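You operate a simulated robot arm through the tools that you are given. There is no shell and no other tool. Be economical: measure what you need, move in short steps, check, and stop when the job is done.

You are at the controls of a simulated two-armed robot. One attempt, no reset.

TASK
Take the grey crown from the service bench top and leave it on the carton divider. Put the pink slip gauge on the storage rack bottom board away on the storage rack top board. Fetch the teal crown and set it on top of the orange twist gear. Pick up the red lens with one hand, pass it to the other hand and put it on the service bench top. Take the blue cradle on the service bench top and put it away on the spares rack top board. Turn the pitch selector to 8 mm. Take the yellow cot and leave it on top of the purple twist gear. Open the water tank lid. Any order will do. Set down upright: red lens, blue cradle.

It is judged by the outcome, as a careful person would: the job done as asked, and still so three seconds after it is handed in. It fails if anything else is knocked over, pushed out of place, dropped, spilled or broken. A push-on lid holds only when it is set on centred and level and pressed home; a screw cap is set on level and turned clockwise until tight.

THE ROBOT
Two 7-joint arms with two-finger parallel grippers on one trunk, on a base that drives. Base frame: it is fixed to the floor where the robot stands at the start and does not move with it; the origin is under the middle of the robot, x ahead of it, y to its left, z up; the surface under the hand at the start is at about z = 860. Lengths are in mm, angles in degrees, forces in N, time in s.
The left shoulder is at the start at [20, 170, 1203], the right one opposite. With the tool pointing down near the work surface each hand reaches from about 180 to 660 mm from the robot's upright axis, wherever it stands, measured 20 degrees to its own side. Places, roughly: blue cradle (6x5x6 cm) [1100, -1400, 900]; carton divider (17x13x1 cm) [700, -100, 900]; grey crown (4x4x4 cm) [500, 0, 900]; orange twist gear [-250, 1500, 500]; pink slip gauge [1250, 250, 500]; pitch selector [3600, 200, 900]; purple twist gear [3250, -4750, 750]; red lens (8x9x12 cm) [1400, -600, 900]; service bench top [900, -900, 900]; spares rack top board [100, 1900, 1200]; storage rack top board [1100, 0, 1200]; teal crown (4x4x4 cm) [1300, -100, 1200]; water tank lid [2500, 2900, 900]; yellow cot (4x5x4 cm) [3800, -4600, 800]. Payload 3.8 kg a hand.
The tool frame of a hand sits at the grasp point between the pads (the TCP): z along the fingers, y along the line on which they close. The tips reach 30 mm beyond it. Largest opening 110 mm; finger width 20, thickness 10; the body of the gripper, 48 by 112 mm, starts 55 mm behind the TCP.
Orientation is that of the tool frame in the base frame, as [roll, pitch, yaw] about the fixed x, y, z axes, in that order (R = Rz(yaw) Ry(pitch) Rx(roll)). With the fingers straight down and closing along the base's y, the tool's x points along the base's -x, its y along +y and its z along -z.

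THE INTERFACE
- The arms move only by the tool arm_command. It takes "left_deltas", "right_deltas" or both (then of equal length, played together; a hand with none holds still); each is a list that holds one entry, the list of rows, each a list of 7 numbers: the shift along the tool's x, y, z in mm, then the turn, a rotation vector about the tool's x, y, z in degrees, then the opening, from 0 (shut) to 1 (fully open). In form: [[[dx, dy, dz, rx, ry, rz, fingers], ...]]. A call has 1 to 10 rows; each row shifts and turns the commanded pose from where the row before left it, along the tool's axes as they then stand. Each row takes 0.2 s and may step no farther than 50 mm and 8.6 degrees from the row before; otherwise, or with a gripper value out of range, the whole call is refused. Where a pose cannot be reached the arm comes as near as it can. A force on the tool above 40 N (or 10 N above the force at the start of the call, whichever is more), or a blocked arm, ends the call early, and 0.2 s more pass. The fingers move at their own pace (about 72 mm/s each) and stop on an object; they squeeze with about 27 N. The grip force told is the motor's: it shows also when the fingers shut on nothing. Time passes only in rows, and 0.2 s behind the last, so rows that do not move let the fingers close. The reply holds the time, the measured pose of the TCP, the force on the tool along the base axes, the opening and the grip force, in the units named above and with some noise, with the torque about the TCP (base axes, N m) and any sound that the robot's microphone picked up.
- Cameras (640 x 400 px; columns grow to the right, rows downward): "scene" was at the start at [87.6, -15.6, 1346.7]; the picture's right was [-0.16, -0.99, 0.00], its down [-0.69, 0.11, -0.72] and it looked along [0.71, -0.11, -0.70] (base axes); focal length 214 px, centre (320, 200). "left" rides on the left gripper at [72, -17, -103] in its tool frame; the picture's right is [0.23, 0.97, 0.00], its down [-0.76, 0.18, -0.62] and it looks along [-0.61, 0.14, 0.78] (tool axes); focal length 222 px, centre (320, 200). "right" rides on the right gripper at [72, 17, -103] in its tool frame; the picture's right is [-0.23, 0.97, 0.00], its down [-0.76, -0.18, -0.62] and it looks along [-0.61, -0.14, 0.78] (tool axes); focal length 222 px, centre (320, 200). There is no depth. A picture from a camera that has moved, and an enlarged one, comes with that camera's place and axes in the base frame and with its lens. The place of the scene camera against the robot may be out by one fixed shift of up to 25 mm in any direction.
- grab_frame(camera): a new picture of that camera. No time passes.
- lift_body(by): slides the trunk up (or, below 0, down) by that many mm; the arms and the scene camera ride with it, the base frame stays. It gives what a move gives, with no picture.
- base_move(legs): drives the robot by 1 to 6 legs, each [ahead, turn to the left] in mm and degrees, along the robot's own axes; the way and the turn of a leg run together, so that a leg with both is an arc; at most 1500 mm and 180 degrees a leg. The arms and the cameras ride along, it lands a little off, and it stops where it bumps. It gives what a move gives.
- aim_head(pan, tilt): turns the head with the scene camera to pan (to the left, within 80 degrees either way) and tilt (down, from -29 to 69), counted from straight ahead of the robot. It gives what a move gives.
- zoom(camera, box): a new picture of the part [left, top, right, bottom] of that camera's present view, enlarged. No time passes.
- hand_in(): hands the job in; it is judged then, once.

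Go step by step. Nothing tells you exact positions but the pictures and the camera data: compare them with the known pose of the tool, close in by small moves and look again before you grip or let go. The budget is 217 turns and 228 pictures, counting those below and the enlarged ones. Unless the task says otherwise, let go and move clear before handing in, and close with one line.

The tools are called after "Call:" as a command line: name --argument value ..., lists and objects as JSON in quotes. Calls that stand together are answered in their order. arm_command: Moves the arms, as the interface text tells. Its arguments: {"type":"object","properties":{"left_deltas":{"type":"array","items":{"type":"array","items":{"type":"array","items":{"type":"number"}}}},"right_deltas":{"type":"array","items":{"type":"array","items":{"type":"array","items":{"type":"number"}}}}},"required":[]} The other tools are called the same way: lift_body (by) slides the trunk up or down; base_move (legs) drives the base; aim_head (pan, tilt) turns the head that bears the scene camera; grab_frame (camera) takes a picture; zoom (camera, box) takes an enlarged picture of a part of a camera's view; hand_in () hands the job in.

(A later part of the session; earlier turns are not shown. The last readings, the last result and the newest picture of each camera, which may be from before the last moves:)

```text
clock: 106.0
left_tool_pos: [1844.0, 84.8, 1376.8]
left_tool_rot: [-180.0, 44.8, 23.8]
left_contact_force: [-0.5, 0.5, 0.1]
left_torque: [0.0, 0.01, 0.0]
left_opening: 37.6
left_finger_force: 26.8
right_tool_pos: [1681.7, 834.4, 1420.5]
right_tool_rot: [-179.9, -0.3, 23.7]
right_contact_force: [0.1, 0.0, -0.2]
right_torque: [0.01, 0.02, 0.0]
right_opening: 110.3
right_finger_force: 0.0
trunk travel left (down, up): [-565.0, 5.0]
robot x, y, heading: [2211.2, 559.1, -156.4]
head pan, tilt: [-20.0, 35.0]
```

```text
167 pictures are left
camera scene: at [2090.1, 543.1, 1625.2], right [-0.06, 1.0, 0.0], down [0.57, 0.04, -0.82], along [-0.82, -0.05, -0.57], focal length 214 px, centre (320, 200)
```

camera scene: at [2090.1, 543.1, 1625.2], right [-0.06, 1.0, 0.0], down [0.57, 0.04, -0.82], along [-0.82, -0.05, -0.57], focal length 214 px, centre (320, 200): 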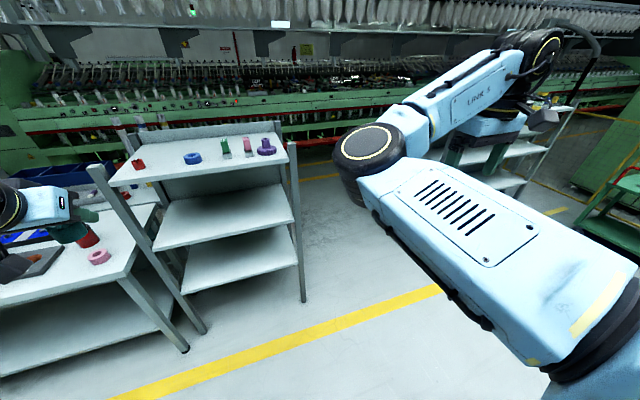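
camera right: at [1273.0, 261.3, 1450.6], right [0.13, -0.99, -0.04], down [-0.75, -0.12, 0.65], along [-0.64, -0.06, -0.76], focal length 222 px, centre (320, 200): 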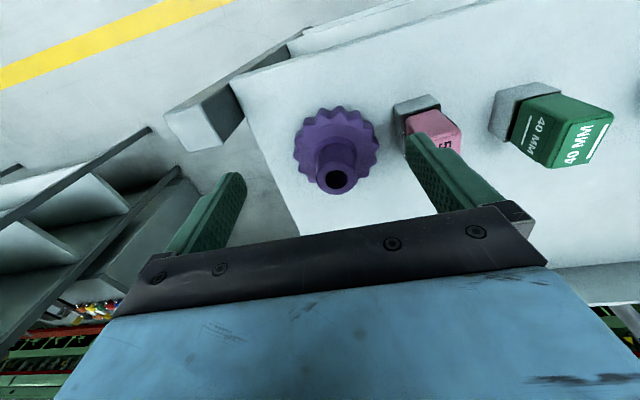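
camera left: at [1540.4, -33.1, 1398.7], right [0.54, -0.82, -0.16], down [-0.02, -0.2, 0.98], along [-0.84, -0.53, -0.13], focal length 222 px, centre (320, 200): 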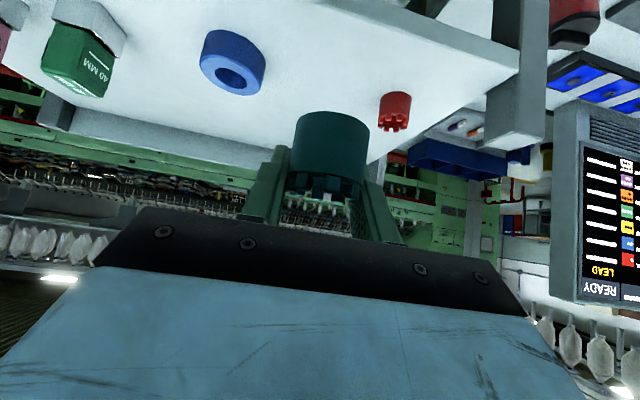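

Call:
arm_command --right_deltas '[[[-40, 0, 20, 0, 0, 0, 0], [-40, 10, 20, 0, 0, 0, 0], [-38, 20, 20, 0, 0, 0, 0], [-38, 22, 20, 0, 0, 0, 0], [-38, 22, 20, 0, 0, 0, 0], [-38, 22, 20, 0, 0, 0, 0], [-38, 25, 0, 0, 0, 0, 0], [0, 45, 0, 0, 0, 0, 0], [0, 45, 0, 0, 0, 0, 0], [0, 45, 0, 0, 0, 0, 0]]]'

Call:
grab_frame --camera "scene"

```text
clock: 108.2
left_tool_pos: [1844.7, 84.7, 1377.2]
left_tool_rot: [-179.8, 44.8, 23.8]
left_contact_force: [0.7, 0.7, -0.7]
left_torque: [0.01, 0.04, 0.0]
left_opening: 37.8
left_finger_force: 27.1
right_tool_pos: [1546.5, 489.2, 1298.7]
right_tool_rot: [-179.9, -0.1, 23.5]
right_contact_force: [0.3, -0.7, -0.5]
right_torque: [-0.01, -0.01, 0.0]
right_opening: 0.0
right_finger_force: 27.6
right hand out of reach, approached as far as the arm can: row 7, 9
trunk travel left (down, up): [-565.0, 5.0]
robot x, y, heading: [2208.8, 560.9, -156.6]
head pan, tilt: [-20.0, 35.0]
```

```text
166 pictures are left
camera scene: at [2091.2, 541.9, 1625.3], right [-0.06, 1.0, 0.0], down [0.57, 0.04, -0.82], along [-0.82, -0.05, -0.57], focal length 214 px, centre (320, 200)
```

scene: 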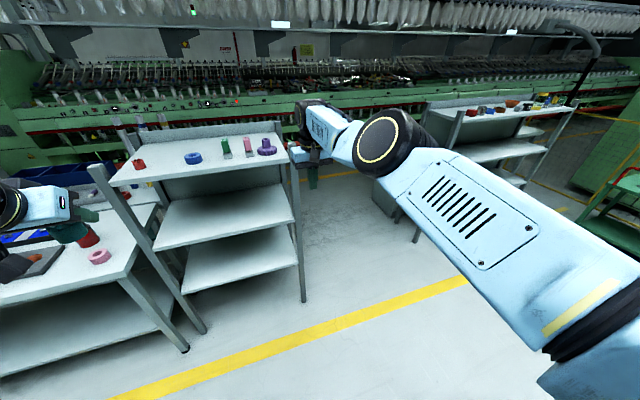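

Call:
arm_command --right_deltas '[[[20, 20, 0, 0, 0, 0, 0], [20, 20, 0, 0, 0, 0, 0], [30, 0, 0, 0, 0, 0, 0], [30, 0, 0, 0, 0, 0, 0], [30, 0, 0, 0, 0, 0, 0], [30, 0, 0, 0, 0, 0, 0], [30, 0, 0, 0, 0, 0, 0], [30, 0, 0, 0, 0, 0, 0], [30, 0, 0, 0, 0, 0, 0], [0, 0, 0, 0, 0, 0, 0]]]'

Call:
grab_frame --camera "scene"

```text
clock: 110.4
left_tool_pos: [1843.5, 84.2, 1377.3]
left_tool_rot: [-180.0, 44.9, 23.8]
left_contact_force: [-0.2, -0.2, -0.7]
left_torque: [-0.05, -0.02, -0.03]
left_opening: 37.8
left_finger_force: 27.3
right_tool_pos: [1583.7, 426.1, 1307.0]
right_tool_rot: [-179.9, -0.4, 23.5]
right_contact_force: [0.9, 0.1, 0.5]
right_torque: [-0.02, -0.01, -0.02]
right_opening: 0.3
right_finger_force: 26.6
right hand out of reach, approached as far as the arm can: row 1, 2, 3, 4, 5, 6, 7, 8, 9
trunk travel left (down, up): [-565.0, 5.0]
robot x, y, heading: [2211.7, 559.1, -156.3]
head pan, tilt: [-20.0, 35.0]
```

```text
165 pictures are left
camera scene: at [2090.0, 543.0, 1625.2], right [-0.06, 1.0, 0.0], down [0.57, 0.04, -0.82], along [-0.82, -0.05, -0.57], focal length 214 px, centre (320, 200)
```

scene: 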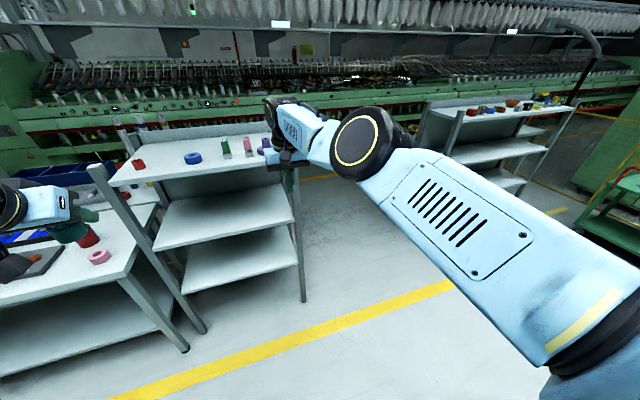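

Call:
arm_command --right_deltas '[[[0, -20, 45, 0, 0, 0, 0], [0, -20, 45, 0, 0, 0, 0], [0, -20, 45, 0, 0, 0, 0], [0, -20, 45, 0, 0, 0, 0], [10, -20, 45, 0, 0, 0, 0], [20, 0, 42, 0, 0, 0, 0], [20, 0, 42, 0, 0, 0, 0], [20, 0, 40, 0, 0, 0, 0], [20, 0, 40, 0, 0, 0, 0], [20, 0, 40, 0, 0, 0, 0]]]'

Call:
grab_frame --camera "scene"

```text
refused: row 5 steps farther than a row can; nothing moved
```

```text
164 pictures are left
camera scene: at [2090.0, 543.0, 1625.2], right [-0.06, 1.0, 0.0], down [0.57, 0.04, -0.82], along [-0.82, -0.05, -0.57], focal length 214 px, centre (320, 200)
```

scene: 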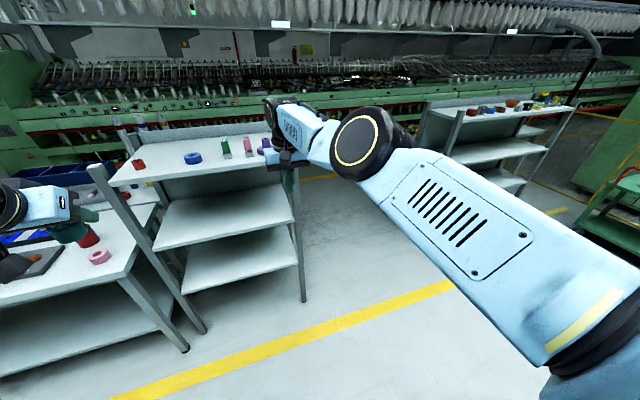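

Call:
arm_command --right_deltas '[[[0, -20, 42, 0, 0, 0, 0], [0, -20, 42, 0, 0, 0, 0], [0, -20, 42, 0, 0, 0, 0], [0, -10, 42, 0, 0, 0, 0], [10, 0, 42, 0, 0, 0, 0], [20, 0, 42, 0, 0, 0, 0], [20, 0, 42, 0, 0, 0, 0], [20, 0, 40, 0, 0, 0, 0], [20, 0, 40, 0, 0, 0, 0], [20, 0, 40, 0, 0, 0, 0]]]'

Call:
grab_frame --camera "scene"

```text
clock: 112.6
left_tool_pos: [1845.9, 85.8, 1378.0]
left_tool_rot: [-179.9, 45.0, 23.8]
left_contact_force: [0.3, -0.4, 0.1]
left_torque: [0.0, 0.02, 0.0]
left_opening: 37.4
left_finger_force: 26.1
right_tool_pos: [1664.6, 541.2, 901.3]
right_tool_rot: [-179.9, -0.3, 23.6]
right_contact_force: [-0.8, -0.4, 0.7]
right_torque: [-0.02, 0.01, 0.0]
right_opening: 0.0
right_finger_force: 26.8
right hand out of reach, approached as far as the arm can: row 1, 4, 6, 10
trunk travel left (down, up): [-565.0, 5.0]
robot x, y, heading: [2212.2, 559.8, -156.1]
head pan, tilt: [-20.0, 35.0]
```

```text
163 pictures are left
camera scene: at [2090.7, 543.5, 1625.3], right [-0.06, 1.0, 0.0], down [0.57, 0.04, -0.82], along [-0.82, -0.05, -0.57], focal length 214 px, centre (320, 200)
```

scene: 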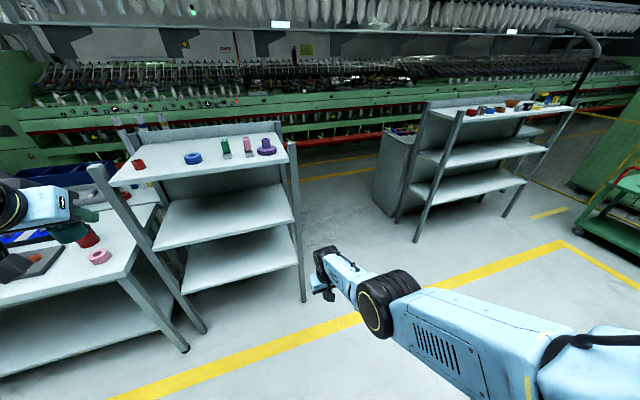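

Call:
arm_command --right_deltas '[[[35, 0, 0, 0, 0, 0, 0], [35, 0, 0, 0, 0, 0, 0], [35, 0, 0, 0, 0, 0, 0], [35, 0, -10, 0, 0, 0, 0], [20, 0, -40, 0, 0, 0, 0], [0, 0, -40, 0, 0, 0, 0], [0, 0, -40, 0, 0, 0, 0], [0, 0, -40, 0, 0, 0, 0], [0, 0, -40, 0, 0, 0, 0], [0, 0, -40, 0, 0, 0, 0]]]'

Call:
grab_frame --camera "scene"

```text
clock: 114.8
left_tool_pos: [1843.7, 85.7, 1377.6]
left_tool_rot: [180.0, 44.9, 23.7]
left_contact_force: [-0.2, -0.3, 0.3]
left_torque: [0.0, -0.01, 0.04]
left_opening: 37.5
left_finger_force: 27.0
right_tool_pos: [1804.0, 612.9, 1088.2]
right_tool_rot: [-179.4, -0.3, 23.5]
right_contact_force: [-0.6, -0.1, -0.2]
right_torque: [-0.01, 0.0, 0.0]
right_opening: 0.3
right_finger_force: 26.8
right hand out of reach, approached as far as the arm can: row 9, 10
trunk travel left (down, up): [-565.0, 5.0]
robot x, y, heading: [2216.9, 559.2, -156.1]
head pan, tilt: [-20.0, 35.0]
```

```text
162 pictures are left
camera scene: at [2089.7, 543.7, 1625.1], right [-0.06, 1.0, 0.0], down [0.57, 0.04, -0.82], along [-0.82, -0.05, -0.57], focal length 214 px, centre (320, 200)
```

scene: 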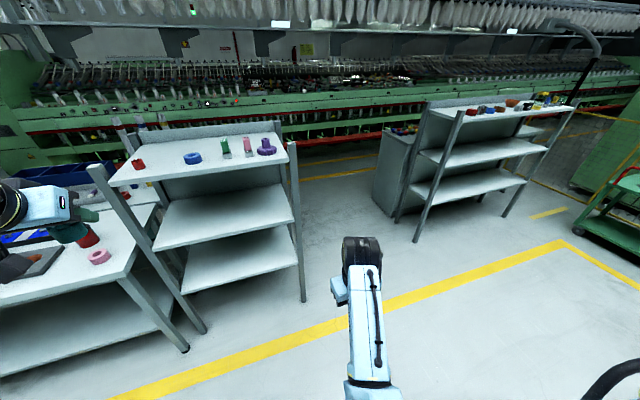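

Right arm is back in a usable tucked pose. Now look for the orange twist gear on the spares rack.

Call:
aim_head --pan -40 --tilt 25

Call:
zoom --camera "scene" --box '[180, 50, 500, 250]'

```text
clock: 115.6
left_tool_pos: [1843.5, 86.4, 1376.9]
left_tool_rot: [179.9, 44.9, 23.7]
left_contact_force: [-0.6, -0.3, 0.4]
left_torque: [0.02, -0.02, -0.03]
left_opening: 37.6
left_finger_force: 27.3
right_tool_pos: [1801.4, 611.5, 1090.4]
right_tool_rot: [-179.4, -0.1, 23.4]
right_contact_force: [-0.2, -0.1, 0.0]
right_torque: [-0.05, -0.01, 0.01]
right_opening: 0.0
right_finger_force: 26.7
trunk travel left (down, up): [-565.0, 5.0]
robot x, y, heading: [2211.7, 558.9, -156.4]
head pan, tilt: [-40.0, 25.0]
```

```text
2.00 times, centred on (340, 150) of scene
camera zoom: at [2089.4, 574.8, 1640.9], right [0.28, 0.96, 0.0], down [0.41, -0.12, -0.91], along [-0.87, 0.26, -0.42], focal length 429 px, centre (280, 300)
```

zoom: 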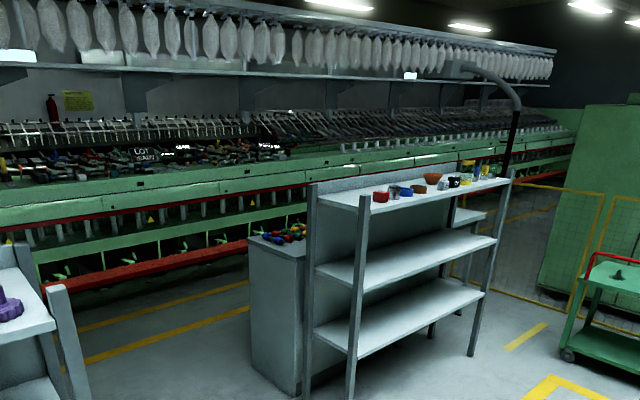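

The orange gear should be on the tool bench's lower shelf facing the machine aisle. I'll drive back through the gap and around to its front.

Call:
base_move --legs '[[0, -56.4], [1031, 0], [0, 56], [1200, 0], [920, 0]]'

Call:
aim_head --pan -70 --tilt 25

Call:
grab_frame --camera "scene"

```text
clock: 136.1
left_tool_pos: [-993.9, -169.0, 1377.8]
left_tool_rot: [179.9, 44.9, 23.0]
left_contact_force: [-0.2, 0.6, -0.9]
left_torque: [0.01, -0.01, 0.0]
left_opening: 37.8
left_finger_force: 26.9
right_tool_pos: [-1028.7, 357.9, 1089.6]
right_tool_rot: [-179.2, -0.2, 22.8]
right_contact_force: [-0.2, 0.2, 0.2]
right_torque: [0.0, -0.01, 0.03]
right_opening: 0.0
right_finger_force: 27.0
trunk travel left (down, up): [-565.0, 5.0]
robot x, y, heading: [-614.9, 297.7, -157.3]
head pan, tilt: [-40.0, 25.0]
```

```text
clock: 137.1
left_tool_pos: [-994.4, -168.0, 1377.0]
left_tool_rot: [-179.9, 44.9, 23.1]
left_contact_force: [0.4, 0.2, 0.4]
left_torque: [0.0, 0.01, 0.0]
left_opening: 37.7
left_finger_force: 26.7
right_tool_pos: [-1028.4, 357.3, 1090.0]
right_tool_rot: [-179.2, -0.2, 22.7]
right_contact_force: [0.0, 0.7, -0.1]
right_torque: [0.02, -0.01, 0.01]
right_opening: 0.0
right_finger_force: 27.3
trunk travel left (down, up): [-565.0, 5.0]
robot x, y, heading: [-620.6, 303.8, -157.3]
head pan, tilt: [-70.0, 25.0]
```

```text
160 pictures are left
camera scene: at [-716.5, 357.1, 1640.9], right [0.73, 0.68, 0.0], down [0.29, -0.31, -0.91], along [-0.62, 0.66, -0.42], focal length 214 px, centre (320, 200)
```

scene: 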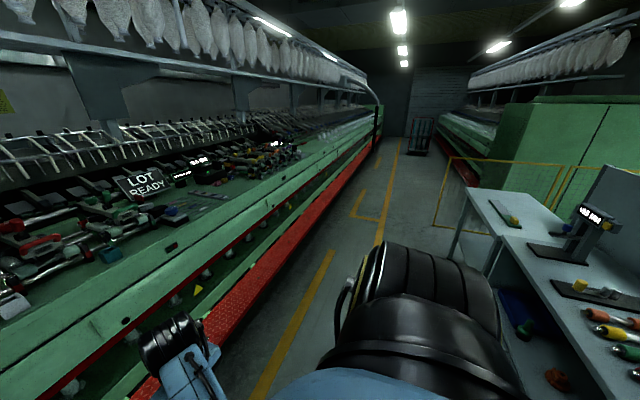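

Call:
base_move --legs '[[0, -97], [962, 0], [0, -82.7]]'

Call:
aim_head --pan 0 --tilt 45

Call:
lift_body --by -300

Call:
grab_frame --camera "scene"

```text
clock: 149.7
left_tool_pos: [-538.1, 1705.7, 1376.8]
left_tool_rot: [179.9, 45.0, -155.8]
left_contact_force: [0.0, -0.6, -0.4]
left_torque: [0.04, -0.04, 0.01]
left_opening: 37.5
left_finger_force: 26.7
right_tool_pos: [-493.1, 1179.1, 1089.1]
right_tool_rot: [-179.2, -0.1, -156.2]
right_contact_force: [-0.1, 0.3, -0.7]
right_torque: [0.0, -0.01, -0.01]
right_opening: 0.2
right_finger_force: 27.0
trunk travel left (down, up): [-565.0, 5.0]
robot x, y, heading: [-900.2, 1230.8, 23.7]
head pan, tilt: [-70.0, 25.0]
```

```text
clock: 151.1
left_tool_pos: [-537.7, 1704.9, 1377.0]
left_tool_rot: [-180.0, 44.9, -155.9]
left_contact_force: [-0.9, 0.1, -0.4]
left_torque: [0.01, 0.0, 0.02]
left_opening: 37.5
left_finger_force: 26.9
right_tool_pos: [-492.8, 1178.4, 1089.2]
right_tool_rot: [-179.2, -0.2, -156.2]
right_contact_force: [-0.4, 0.3, 0.7]
right_torque: [0.02, 0.0, -0.02]
right_opening: 0.1
right_finger_force: 27.1
trunk travel left (down, up): [-565.0, 5.0]
robot x, y, heading: [-904.2, 1230.9, 23.8]
head pan, tilt: [0.0, 45.0]
```

```text
clock: 154.1
left_tool_pos: [-537.3, 1705.0, 1076.5]
left_tool_rot: [180.0, 44.8, -155.8]
left_contact_force: [0.3, -0.4, -0.7]
left_torque: [0.0, 0.02, 0.01]
left_opening: 37.4
left_finger_force: 26.6
right_tool_pos: [-493.3, 1179.2, 789.4]
right_tool_rot: [-179.2, -0.2, -156.2]
right_contact_force: [1.0, 0.3, 0.5]
right_torque: [-0.03, 0.01, 0.01]
right_opening: 0.0
right_finger_force: 26.7
trunk travel left (down, up): [-265.0, 305.0]
robot x, y, heading: [-901.1, 1229.8, 23.9]
head pan, tilt: [0.0, 45.0]
```

```text
159 pictures are left
camera scene: at [-824.1, 1267.6, 1310.4], right [0.4, -0.91, 0.0], down [-0.65, -0.29, -0.71], along [0.65, 0.29, -0.71], focal length 214 px, centre (320, 200)
```

scene: 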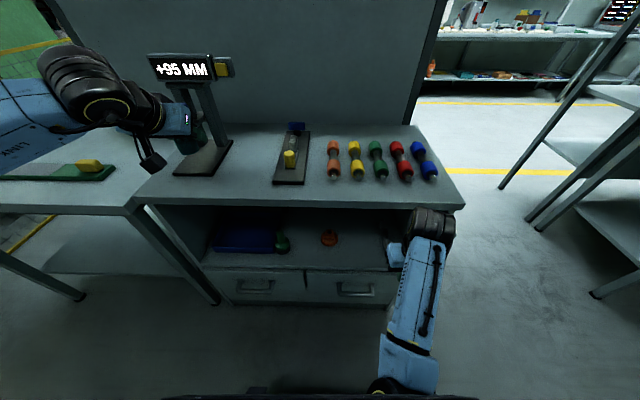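

Orange gear is on the lower shelf at about (-298,1463). I'll shift the base to the right so the left hand lines up with it, then lower.

Call:
base_move --legs '[[-350, 0], [0, -90], [190, 0], [0, 90], [50, 0]]'

Call:
lift_body --by -240

Call:
grab_frame --camera "scene"

Call:
grab_frame --camera "left"

```text
clock: 165.7
left_tool_pos: [-732.6, 1410.2, 1077.3]
left_tool_rot: [-180.0, 44.8, -156.0]
left_contact_force: [0.2, -0.1, -0.2]
left_torque: [0.03, -0.04, 0.03]
left_opening: 37.4
left_finger_force: 27.2
right_tool_pos: [-688.0, 883.9, 788.1]
right_tool_rot: [-179.1, -0.2, -156.2]
right_contact_force: [-0.4, -0.2, -1.0]
right_torque: [-0.02, 0.03, 0.01]
right_opening: 0.2
right_finger_force: 26.7
trunk travel left (down, up): [-265.0, 305.0]
robot x, y, heading: [-1096.9, 932.3, 24.1]
head pan, tilt: [0.0, 45.0]
```

```text
clock: 168.2
left_tool_pos: [-733.4, 1409.0, 837.0]
left_tool_rot: [180.0, 44.8, -155.9]
left_contact_force: [-0.2, 0.4, -0.8]
left_torque: [-0.03, 0.01, -0.01]
left_opening: 37.3
left_finger_force: 26.9
right_tool_pos: [-687.7, 883.4, 548.8]
right_tool_rot: [-179.2, -0.2, -156.2]
right_contact_force: [-0.6, -0.5, -0.2]
right_torque: [-0.03, -0.01, 0.0]
right_opening: 0.0
right_finger_force: 27.2
trunk travel left (down, up): [-25.0, 545.0]
robot x, y, heading: [-1099.3, 931.5, 23.9]
head pan, tilt: [0.0, 45.0]
```

```text
158 pictures are left
camera scene: at [-1019.1, 972.6, 1070.5], right [0.41, -0.91, 0.0], down [-0.65, -0.29, -0.71], along [0.65, 0.29, -0.71], focal length 214 px, centre (320, 200)
```

scene: 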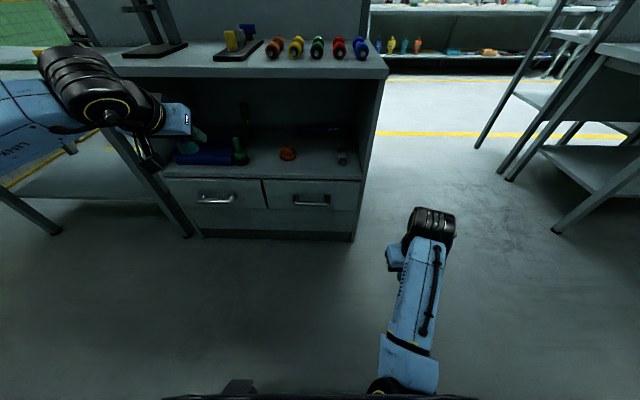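

```text
157 pictures are left
camera left: at [-840.2, 1343.2, 859.0], right [-0.54, 0.82, -0.16], down [0.02, 0.2, 0.98], along [0.84, 0.53, -0.13], focal length 222 px, centre (320, 200)
```

left: 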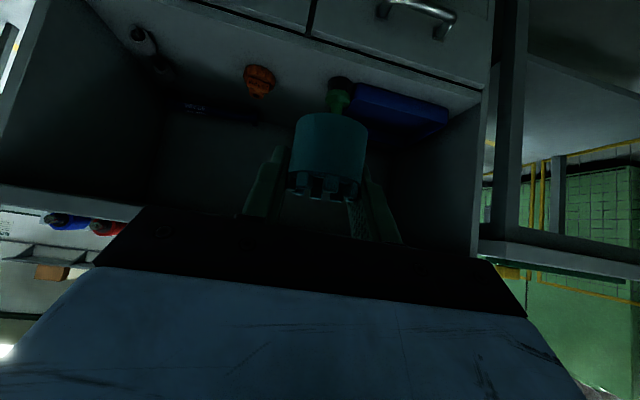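

Call:
zoom --camera "scene" --box '[220, 100, 380, 200]'

Call:
zoom --camera "left" --box '[200, 40, 360, 140]'

```text
4.00 times, centred on (300, 150) of scene
camera zoom: at [-1019.1, 972.6, 1070.5], right [0.41, -0.91, 0.0], down [-0.65, -0.29, -0.71], along [0.65, 0.29, -0.71], focal length 858 px, centre (400, 400)
```

zoom: 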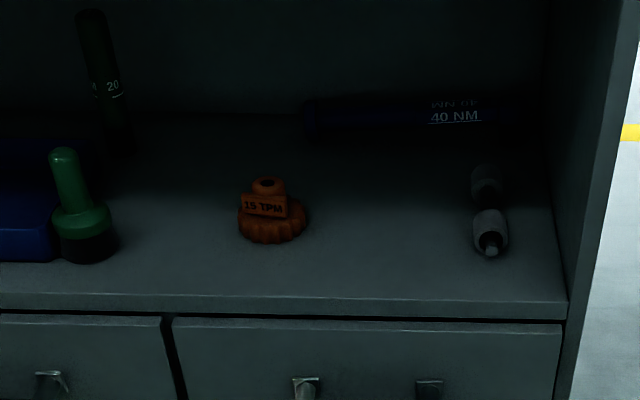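

```text
4.00 times, centred on (280, 90) of left
camera zoom: at [-840.2, 1343.2, 859.0], right [-0.54, 0.82, -0.16], down [0.02, 0.2, 0.98], along [0.84, 0.53, -0.13], focal length 888 px, centre (480, 640)
```

zoom: 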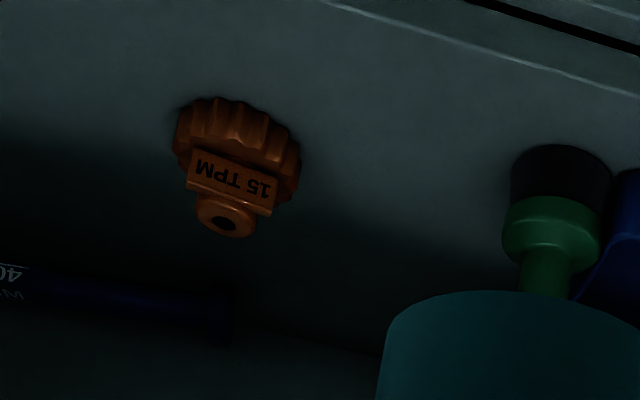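

Both cameras agree: the gear's hub top is about (-306,1452,565). Shift the left hand in line and lower it outside the bench.

Call:
arm_command --left_deltas '[[[22, -33, 22, 0, 0, 0, 0.1], [22, -33, 22, 0, 0, 0, 0.1], [22, -33, 22, 0, 0, 0, 0.1], [23, -34, 23, 0, 0, 0, 0.1], [0, 0, 0, 0, 0, 0, 0.1]]]'

Call:
base_move --legs '[[240, 0]]'

Call:
grab_frame --camera "left"

Call:
grab_frame --camera "scene"

```text
clock: 169.4
left_tool_pos: [-679.2, 1288.7, 710.2]
left_tool_rot: [-179.9, 44.9, -155.9]
left_contact_force: [-0.9, 0.7, 0.0]
left_torque: [0.02, -0.02, 0.0]
left_opening: 37.6
left_finger_force: 27.1
right_tool_pos: [-689.2, 883.3, 548.3]
right_tool_rot: [-179.1, -0.2, -156.3]
right_contact_force: [0.9, -1.2, -0.6]
right_torque: [0.0, -0.01, 0.01]
right_opening: 0.0
right_finger_force: 26.9
trunk travel left (down, up): [-25.0, 545.0]
robot x, y, heading: [-1097.4, 935.4, 23.8]
head pan, tilt: [0.0, 45.0]
```

```text
clock: 171.2
left_tool_pos: [-461.5, 1386.4, 710.8]
left_tool_rot: [-180.0, 44.8, -155.8]
left_contact_force: [-0.3, -0.1, -0.2]
left_torque: [-0.01, 0.01, -0.02]
left_opening: 37.5
left_finger_force: 26.8
right_tool_pos: [-469.9, 982.3, 548.0]
right_tool_rot: [-179.3, -0.2, -156.2]
right_contact_force: [0.1, 0.3, -0.2]
right_torque: [-0.02, 0.0, -0.01]
right_opening: 0.1
right_finger_force: 27.2
trunk travel left (down, up): [-25.0, 545.0]
robot x, y, heading: [-880.0, 1033.8, 24.0]
head pan, tilt: [0.0, 45.0]
```

```text
154 pictures are left
camera left: at [-567.3, 1319.4, 732.7], right [-0.55, 0.82, -0.16], down [0.02, 0.2, 0.98], along [0.84, 0.53, -0.13], focal length 222 px, centre (320, 200)
```

left: 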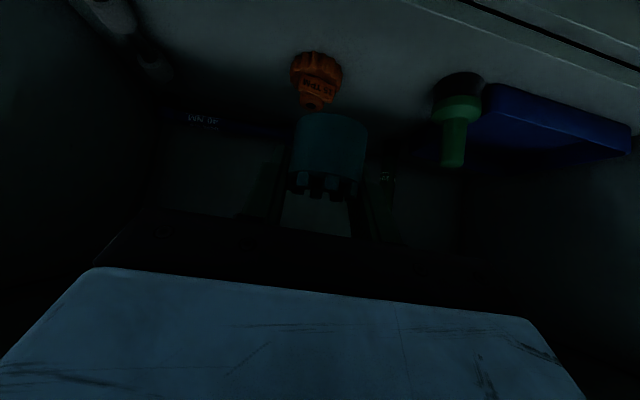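

```text
153 pictures are left
camera scene: at [-800.2, 1070.1, 1070.4], right [0.41, -0.91, 0.0], down [-0.65, -0.29, -0.71], along [0.65, 0.29, -0.71], focal length 214 px, centre (320, 200)
```

scene: 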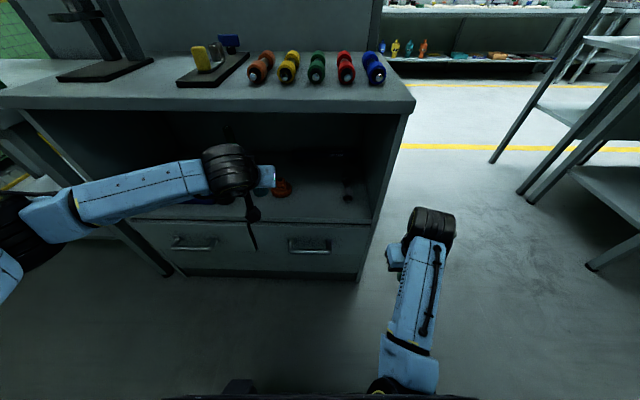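

Call:
zoom --camera "left" --box '[260, 30, 400, 210]'

Call:
zoom --camera "scene" --box '[220, 130, 360, 220]'

```text
2.22 times, centred on (330, 120) of left
camera zoom: at [-567.3, 1319.4, 732.7], right [-0.55, 0.82, -0.16], down [0.02, 0.2, 0.98], along [0.84, 0.53, -0.13], focal length 494 px, centre (298, 378)
```

zoom: 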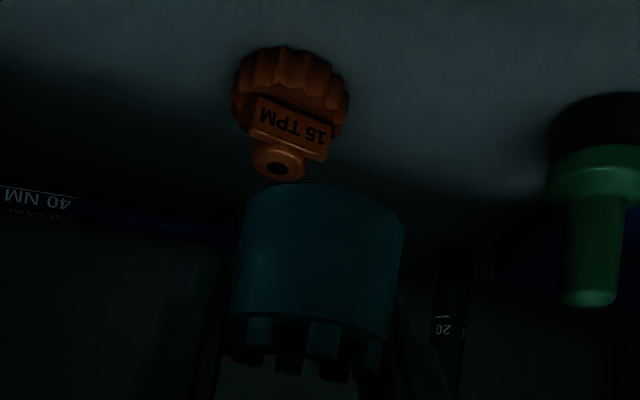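

```text
4.44 times, centred on (290, 175) of scene
camera zoom: at [-800.2, 1070.1, 1070.4], right [0.41, -0.91, 0.0], down [-0.65, -0.29, -0.71], along [0.65, 0.29, -0.71], focal length 953 px, centre (453, 311)
```

zoom: 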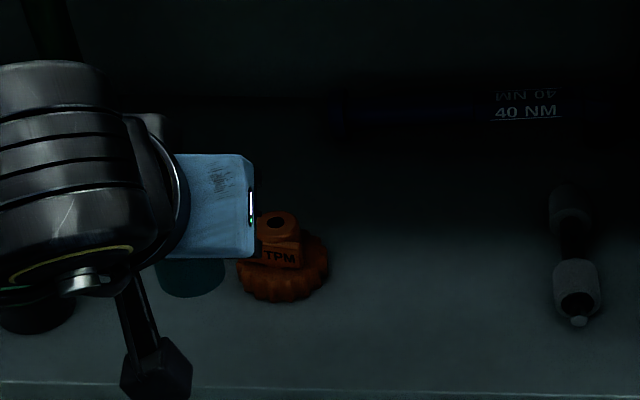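

Call:
arm_command --left_deltas '[[[-14, -2, 43, 0, 0, 0, 0.1], [-14, -2, 43, 0, 0, 0, 0.1], [-14, -2, 43, 0, 0, 0, 0.1], [0, 0, 0, 0, 0, 0, 0.1]]]'

Call:
zoom --camera "left" --box '[240, 30, 420, 210]'

Call:
zoom --camera "scene" --box '[220, 130, 360, 220]'

```text
clock: 172.2
left_tool_pos: [-348.3, 1429.6, 647.3]
left_tool_rot: [-180.0, 44.9, -155.8]
left_contact_force: [-0.6, -0.1, -0.2]
left_torque: [-0.03, -0.03, 0.01]
left_opening: 37.6
left_finger_force: 26.9
right_tool_pos: [-468.8, 981.2, 548.9]
right_tool_rot: [-179.2, -0.2, -156.1]
right_contact_force: [0.1, -0.4, -0.4]
right_torque: [-0.02, -0.03, 0.02]
right_opening: 0.0
right_finger_force: 26.5
trunk travel left (down, up): [-25.0, 545.0]
robot x, y, heading: [-881.1, 1030.4, 24.2]
head pan, tilt: [0.0, 45.0]
```

```text
2.22 times, centred on (330, 120) of left
camera zoom: at [-454.4, 1362.8, 670.0], right [-0.54, 0.82, -0.16], down [0.02, 0.2, 0.98], along [0.84, 0.53, -0.13], focal length 494 px, centre (298, 378)
```

zoom: 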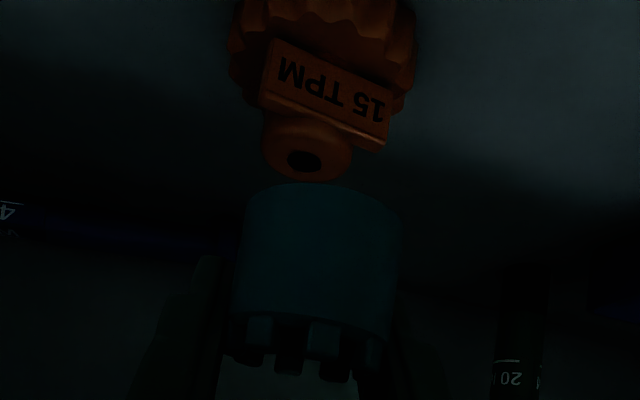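

```text
4.44 times, centred on (290, 175) of scene
camera zoom: at [-800.1, 1070.1, 1070.4], right [0.41, -0.91, 0.0], down [-0.65, -0.29, -0.71], along [0.65, 0.29, -0.71], focal length 953 px, centre (453, 311)
```

zoom: 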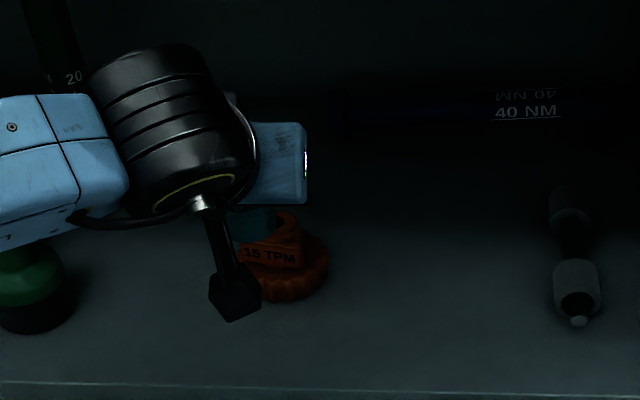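

Call:
arm_command --left_deltas '[[[-8, -1, 24, 0, 0, 0, 0.1], [-6, -1, 24, 0, 0, 0, 0.1], [3, 0, 4, 0, 0, 0, 0.1], [0, 0, 0, 0, 0, 0, 0.1]]]'

Call:
zoom --camera "left" --box '[240, 30, 420, 210]'

Call:
zoom --camera "scene" --box '[240, 150, 330, 210]'

```text
clock: 173.2
left_tool_pos: [-308.5, 1447.6, 620.5]
left_tool_rot: [-179.8, 44.9, -155.8]
left_contact_force: [0.7, 0.3, 0.3]
left_torque: [0.05, 0.01, 0.03]
left_opening: 37.6
left_finger_force: 26.2
right_tool_pos: [-469.8, 980.9, 549.3]
right_tool_rot: [-179.2, -0.3, -156.1]
right_contact_force: [0.1, 0.9, -0.5]
right_torque: [0.0, 0.01, -0.01]
right_opening: 0.0
right_finger_force: 27.3
trunk travel left (down, up): [-25.0, 545.0]
robot x, y, heading: [-881.1, 1031.6, 24.1]
head pan, tilt: [0.0, 45.0]
```

```text
2.22 times, centred on (330, 120) of left
camera zoom: at [-413.8, 1379.8, 641.6], right [-0.55, 0.82, -0.16], down [0.02, 0.2, 0.98], along [0.84, 0.53, -0.13], focal length 494 px, centre (298, 378)
```

zoom: 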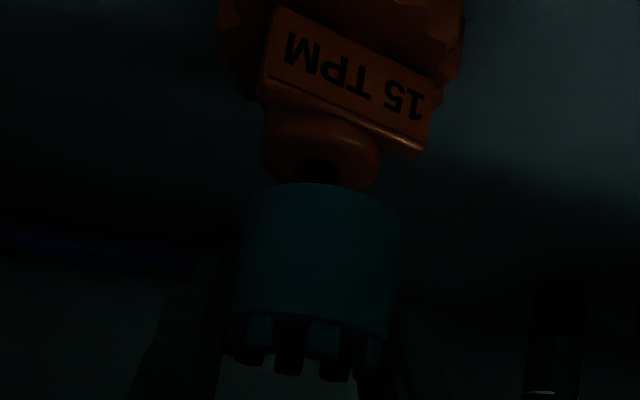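

```text
6.67 times, centred on (285, 180) of scene
camera zoom: at [-800.2, 1070.1, 1070.4], right [0.41, -0.91, 0.0], down [-0.65, -0.29, -0.71], along [0.65, 0.29, -0.71], focal length 1430 px, centre (553, 333)
```

zoom: 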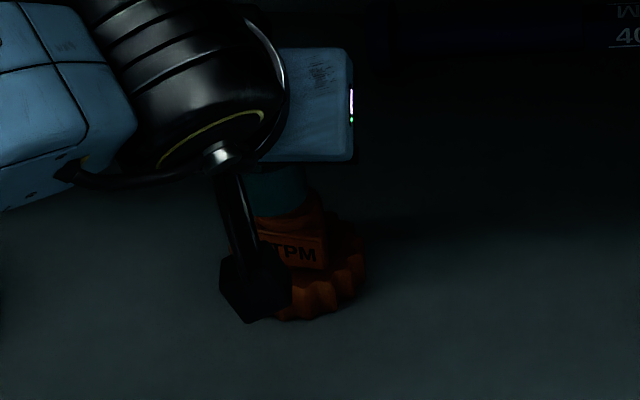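

Call:
arm_command --left_deltas '[[[-5, 0, 5, 0, 0, 0, 0.1], [5, 0, 5, 0, 0, 0, 0.1], [2, 0, 2, 0, 0, 0, 0.1], [1, 0, 1, 0, 0, 0, 0.1], [0, 0, 0, 0, 0, 0, 0.1]]]'

Call:
zoom --camera "left" --box '[240, 30, 420, 210]'

```text
clock: 174.4
left_tool_pos: [-301.5, 1449.9, 608.3]
left_tool_rot: [-179.9, 44.9, -155.8]
left_contact_force: [0.2, -0.6, -0.1]
left_torque: [-0.01, 0.02, 0.01]
left_opening: 37.5
left_finger_force: 27.5
right_tool_pos: [-469.0, 982.3, 549.0]
right_tool_rot: [-179.2, -0.2, -156.1]
right_contact_force: [0.7, -0.2, -1.2]
right_torque: [0.01, -0.01, 0.05]
right_opening: 0.1
right_finger_force: 27.2
trunk travel left (down, up): [-25.0, 545.0]
robot x, y, heading: [-879.2, 1031.1, 24.0]
head pan, tilt: [0.0, 45.0]
```

```text
2.22 times, centred on (330, 120) of left
camera zoom: at [-406.9, 1382.5, 630.8], right [-0.55, 0.82, -0.16], down [0.02, 0.2, 0.98], along [0.84, 0.53, -0.13], focal length 494 px, centre (298, 378)
```

zoom: 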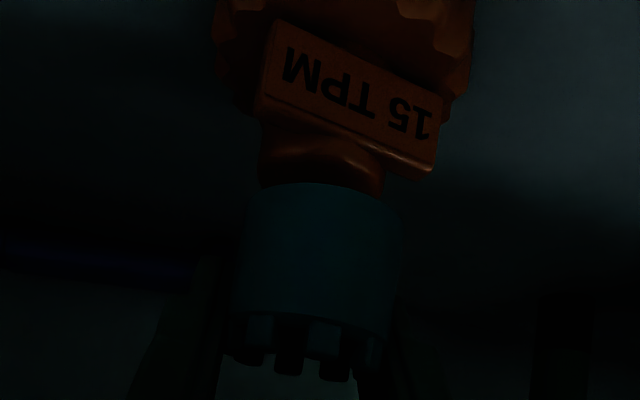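

Call:
arm_command --left_deltas '[[[1.5, 0, 1.5, 0, 0, 0, 0.1], [1, 0, 1, 0, 0, 0, 0.1], [1, 0, 1, 0, 0, 0, 0.1], [0, 0, 0, 0, 0, 0, 0.1]]]'

```text
clock: 175.4
left_tool_pos: [-299.7, 1449.3, 603.3]
left_tool_rot: [-180.0, 45.0, -155.8]
left_contact_force: [-0.2, 0.3, -0.3]
left_torque: [-0.02, 0.0, 0.01]
left_opening: 37.6
left_finger_force: 27.0
right_tool_pos: [-470.2, 981.6, 549.2]
right_tool_rot: [-179.2, -0.2, -156.1]
right_contact_force: [-0.3, 0.3, 0.9]
right_torque: [-0.01, 0.02, -0.01]
right_opening: 0.0
right_finger_force: 27.5
trunk travel left (down, up): [-25.0, 545.0]
robot x, y, heading: [-876.8, 1033.4, 24.4]
head pan, tilt: [0.0, 45.0]
```

Call:
arm_command --left_deltas '[[[1, 0, 1, 0, 0, 0, 0.1], [1, 0, 1, 0, 0, 0, 0.1], [0, 0, 0, 0, 0, 0, 0.1]]]'

Call:
zoom --camera "left" --box '[240, 30, 420, 210]'

```text
clock: 176.2
left_tool_pos: [-300.1, 1451.1, 600.2]
left_tool_rot: [-179.9, 45.0, -155.8]
left_contact_force: [-0.3, 0.9, -0.4]
left_torque: [0.04, -0.01, -0.02]
left_opening: 37.4
left_finger_force: 26.8
right_tool_pos: [-469.6, 981.0, 548.7]
right_tool_rot: [-179.2, -0.2, -156.0]
right_contact_force: [0.3, 0.3, 0.1]
right_torque: [0.03, -0.01, 0.02]
right_opening: 0.1
right_finger_force: 26.8
trunk travel left (down, up): [-25.0, 545.0]
robot x, y, heading: [-878.6, 1029.9, 24.0]
head pan, tilt: [0.0, 45.0]
```

```text
2.22 times, centred on (330, 120) of left
camera zoom: at [-406.6, 1382.9, 622.8], right [-0.55, 0.82, -0.16], down [0.02, 0.2, 0.98], along [0.84, 0.53, -0.13], focal length 494 px, centre (298, 378)
```

zoom: 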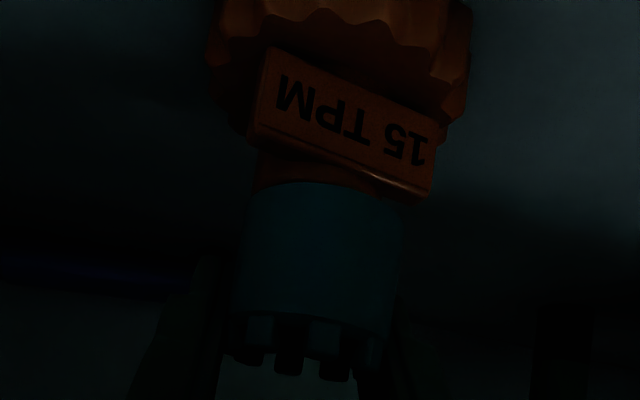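

Call:
zoom --camera "scene" --box '[250, 160, 310, 200]'

Call:
grab_frame --camera "right"

```text
10.00 times, centred on (280, 180) of scene
camera zoom: at [-800.2, 1070.1, 1070.4], right [0.41, -0.91, 0.0], down [-0.65, -0.29, -0.71], along [0.65, 0.29, -0.71], focal length 2145 px, centre (720, 400)
```

zoom: 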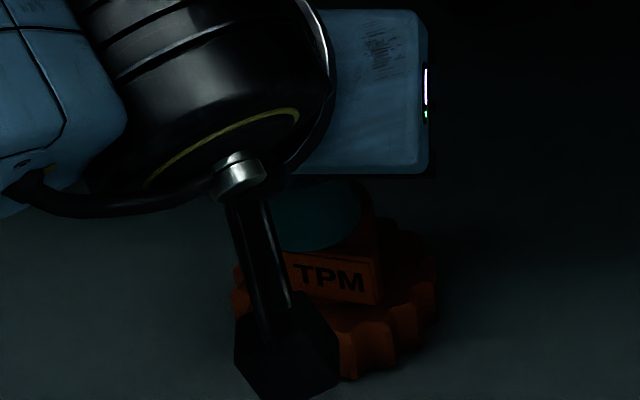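

```text
143 pictures are left
camera right: at [-542.6, 969.7, 651.5], right [-0.19, 0.98, -0.01], down [0.77, 0.15, 0.62], along [0.61, 0.11, -0.78], focal length 222 px, centre (320, 200)
```

right: 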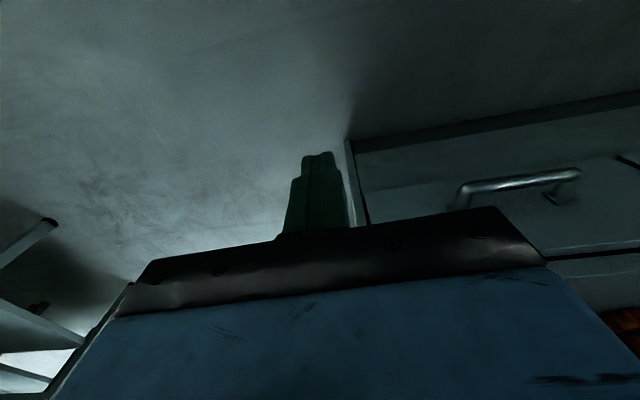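

Call:
arm_command --left_deltas '[[[0, -3, 0, 0, 0, 0, 0.1], [1, 0, 1, 0, 0, 0, 0.1], [1, 0, 1, 0, 0, 0, 0.1], [0, 0, 0, 0, 0, 0, 0.1]]]'

```text
clock: 177.2
left_tool_pos: [-297.8, 1447.9, 596.9]
left_tool_rot: [180.0, 44.9, -155.8]
left_contact_force: [-0.5, 0.5, -0.6]
left_torque: [-0.01, 0.01, 0.0]
left_opening: 37.5
left_finger_force: 26.8
right_tool_pos: [-469.9, 980.8, 548.3]
right_tool_rot: [-179.2, -0.3, -156.1]
right_contact_force: [0.2, 0.3, -0.1]
right_torque: [-0.01, 0.02, -0.01]
right_opening: 0.0
right_finger_force: 27.0
trunk travel left (down, up): [-25.0, 545.0]
robot x, y, heading: [-880.5, 1031.1, 24.1]
head pan, tilt: [0.0, 45.0]
```

Call:
arm_command --left_deltas '[[[1, 0, 1, 0, 0, 0, 0.1], [1, 0, 1, 0, 0, 0, 0.1], [1, 0, 1, 0, 0, 0, 0.1], [0, 0, 0, 0, 0, 0, 0.1]]]'

Call:
zoom --camera "left" --box '[240, 30, 420, 210]'

Call:
zoom --camera "scene" --box '[250, 160, 310, 200]'

```text
clock: 178.2
left_tool_pos: [-299.3, 1446.5, 593.9]
left_tool_rot: [180.0, 44.9, -155.8]
left_contact_force: [1.0, 0.3, -0.9]
left_torque: [-0.02, -0.02, 0.01]
left_opening: 37.4
left_finger_force: 27.0
right_tool_pos: [-470.0, 981.2, 548.8]
right_tool_rot: [-179.2, -0.1, -156.1]
right_contact_force: [0.3, -0.3, -0.2]
right_torque: [-0.01, -0.01, 0.01]
right_opening: 0.0
right_finger_force: 26.7
trunk travel left (down, up): [-25.0, 545.0]
robot x, y, heading: [-881.0, 1033.1, 24.0]
head pan, tilt: [0.0, 45.0]
```

```text
2.22 times, centred on (330, 120) of left
camera zoom: at [-405.2, 1379.7, 615.6], right [-0.55, 0.82, -0.16], down [0.02, 0.2, 0.98], along [0.84, 0.53, -0.13], focal length 494 px, centre (298, 378)
```

zoom: 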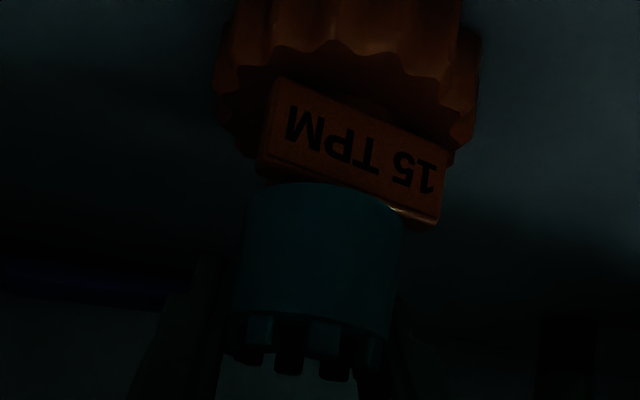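

```text
10.00 times, centred on (280, 180) of scene
camera zoom: at [-800.2, 1070.1, 1070.4], right [0.41, -0.91, 0.0], down [-0.65, -0.29, -0.71], along [0.65, 0.29, -0.71], focal length 2145 px, centre (720, 400)
```

zoom: 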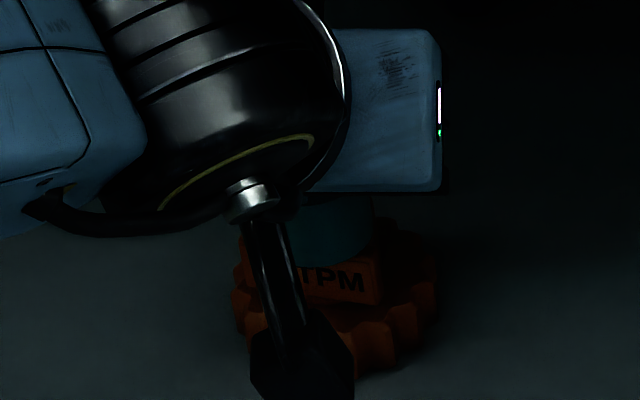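

The crown seems ~9 mm short of the hub axis. Lift slightly, move forward, and look again.

Call:
arm_command --left_deltas '[[[-10, 0, -10, 0, 0, 0, 0.1], [-6.5, 0, 6.5, 0, 0, 0, 0.1], [0, 0, 0, 0, 0, 0, 0.1]]]'

Call:
zoom --camera "left" --box '[260, 60, 380, 160]'

Call:
zoom --camera "scene" --box '[250, 160, 310, 200]'

```text
clock: 179.0
left_tool_pos: [-290.2, 1452.4, 608.5]
left_tool_rot: [180.0, 44.9, -155.9]
left_contact_force: [0.4, 0.0, 0.0]
left_torque: [-0.01, -0.01, 0.02]
left_opening: 37.3
left_finger_force: 27.2
right_tool_pos: [-469.1, 980.4, 550.4]
right_tool_rot: [-179.2, -0.2, -156.1]
right_contact_force: [0.1, -0.4, -0.5]
right_torque: [0.0, 0.02, 0.0]
right_opening: 0.0
right_finger_force: 27.5
trunk travel left (down, up): [-25.0, 545.0]
robot x, y, heading: [-874.1, 1032.4, 24.3]
head pan, tilt: [0.0, 45.0]
```

```text
4.00 times, centred on (320, 110) of left
camera zoom: at [-396.9, 1383.6, 629.5], right [-0.55, 0.82, -0.16], down [0.02, 0.2, 0.98], along [0.84, 0.53, -0.13], focal length 888 px, centre (320, 560)
```

zoom: 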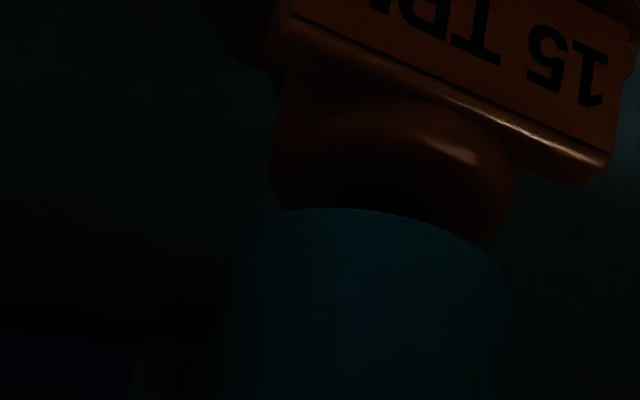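

```text
10.00 times, centred on (280, 180) of scene
camera zoom: at [-800.1, 1070.1, 1070.4], right [0.41, -0.91, 0.0], down [-0.65, -0.29, -0.71], along [0.65, 0.29, -0.71], focal length 2145 px, centre (720, 400)
```

zoom: 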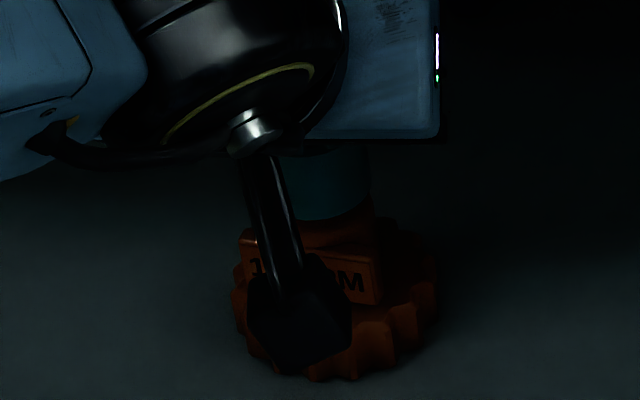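

Call:
arm_command --left_deltas '[[[-3.5, 1.5, 3.5, 0, 0, 0, 0.1], [4, 0, 4, 0, 0, 0, 0.1], [3, 0, 3, 0, 0, 0, 0.1], [1, 0, 1, 0, 0, 0, 0.1], [1, 0, 1, 0, 0, 0, 0.1], [1, 0, 1, 0, 0, 0, 0.1], [0, 0, 0, 0, 0, 0, 0.1]]]'

Call:
zoom --camera "left" --box '[260, 60, 380, 160]'

Call:
zoom --camera "scene" --box '[270, 170, 300, 190]'

```text
clock: 180.6
left_tool_pos: [-286.9, 1454.5, 592.8]
left_tool_rot: [-179.9, 44.9, -155.8]
left_contact_force: [0.3, 0.6, 0.1]
left_torque: [0.03, -0.04, -0.01]
left_opening: 37.6
left_finger_force: 27.1
right_tool_pos: [-469.9, 981.1, 549.9]
right_tool_rot: [-179.2, -0.2, -156.1]
right_contact_force: [0.1, 0.1, -0.1]
right_torque: [0.02, 0.0, 0.03]
right_opening: 0.1
right_finger_force: 27.3
trunk travel left (down, up): [-25.0, 545.0]
robot x, y, heading: [-880.3, 1032.1, 24.1]
head pan, tilt: [0.0, 45.0]
```

```text
4.00 times, centred on (320, 110) of left
camera zoom: at [-393.3, 1386.9, 615.4], right [-0.55, 0.82, -0.16], down [0.02, 0.2, 0.98], along [0.84, 0.53, -0.13], focal length 888 px, centre (320, 560)
```

zoom: 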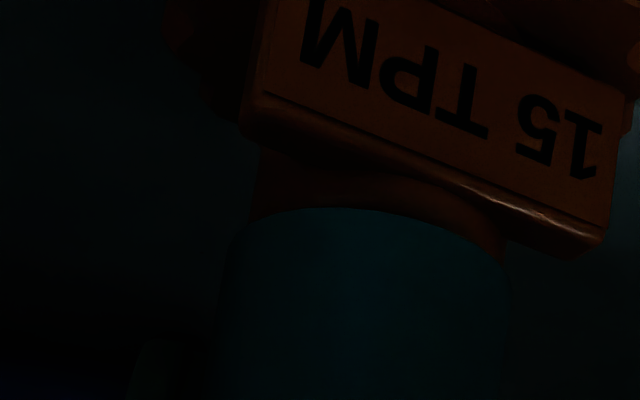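

```text
16.00 times, centred on (285, 180) of scene
camera zoom: at [-800.2, 1070.1, 1070.4], right [0.41, -0.91, 0.0], down [-0.65, -0.29, -0.71], along [0.65, 0.29, -0.71], focal length 3432 px, centre (880, 520)
```

zoom: 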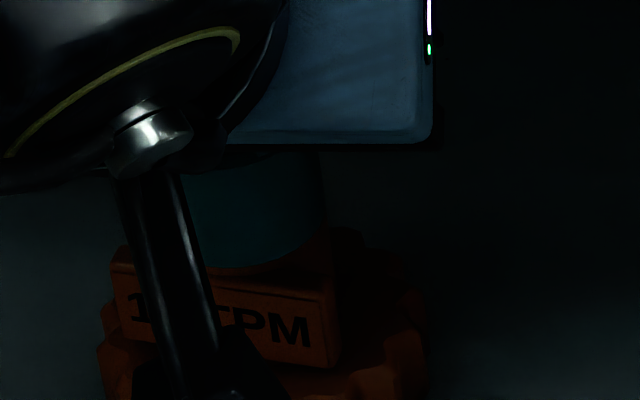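

Call:
arm_command --left_deltas '[[[1, 0, 1, 0, 0, 0, 0.1], [1, 0, 1, 0, 0, 0, 0.1], [1, 0, 1, 0, 0, 0, 0.1], [1, 0, 1, 0, 0, 0, 0.1], [0, 0, 0, 0, 0, 0, 0.1]]]'

Call:
zoom --camera "left" --box '[260, 60, 380, 160]'

```text
clock: 181.8
left_tool_pos: [-286.9, 1454.9, 588.2]
left_tool_rot: [179.9, 44.9, -155.8]
left_contact_force: [-1.1, 0.7, 4.7]
left_torque: [0.03, 0.1, -0.01]
left_opening: 37.2
left_finger_force: 27.1
right_tool_pos: [-470.0, 982.5, 549.4]
right_tool_rot: [-179.3, -0.1, -156.1]
right_contact_force: [-0.5, 0.7, -0.5]
right_torque: [-0.01, 0.04, 0.01]
right_opening: 0.0
right_finger_force: 27.5
trunk travel left (down, up): [-25.0, 545.0]
robot x, y, heading: [-881.6, 1031.8, 24.1]
head pan, tilt: [0.0, 45.0]
```

```text
4.00 times, centred on (320, 110) of left
camera zoom: at [-393.1, 1387.1, 610.8], right [-0.55, 0.82, -0.16], down [0.02, 0.2, 0.98], along [0.84, 0.53, -0.12], focal length 888 px, centre (320, 560)
```

zoom: 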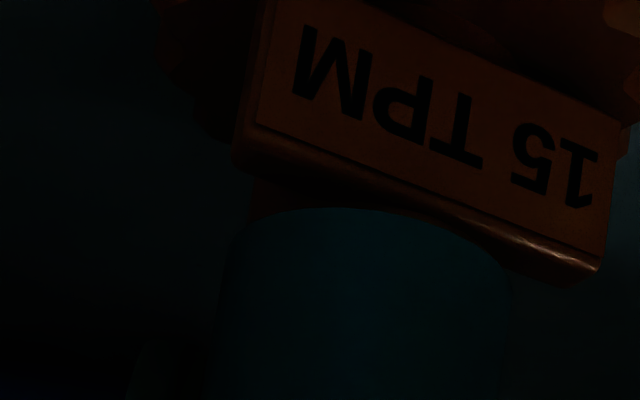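

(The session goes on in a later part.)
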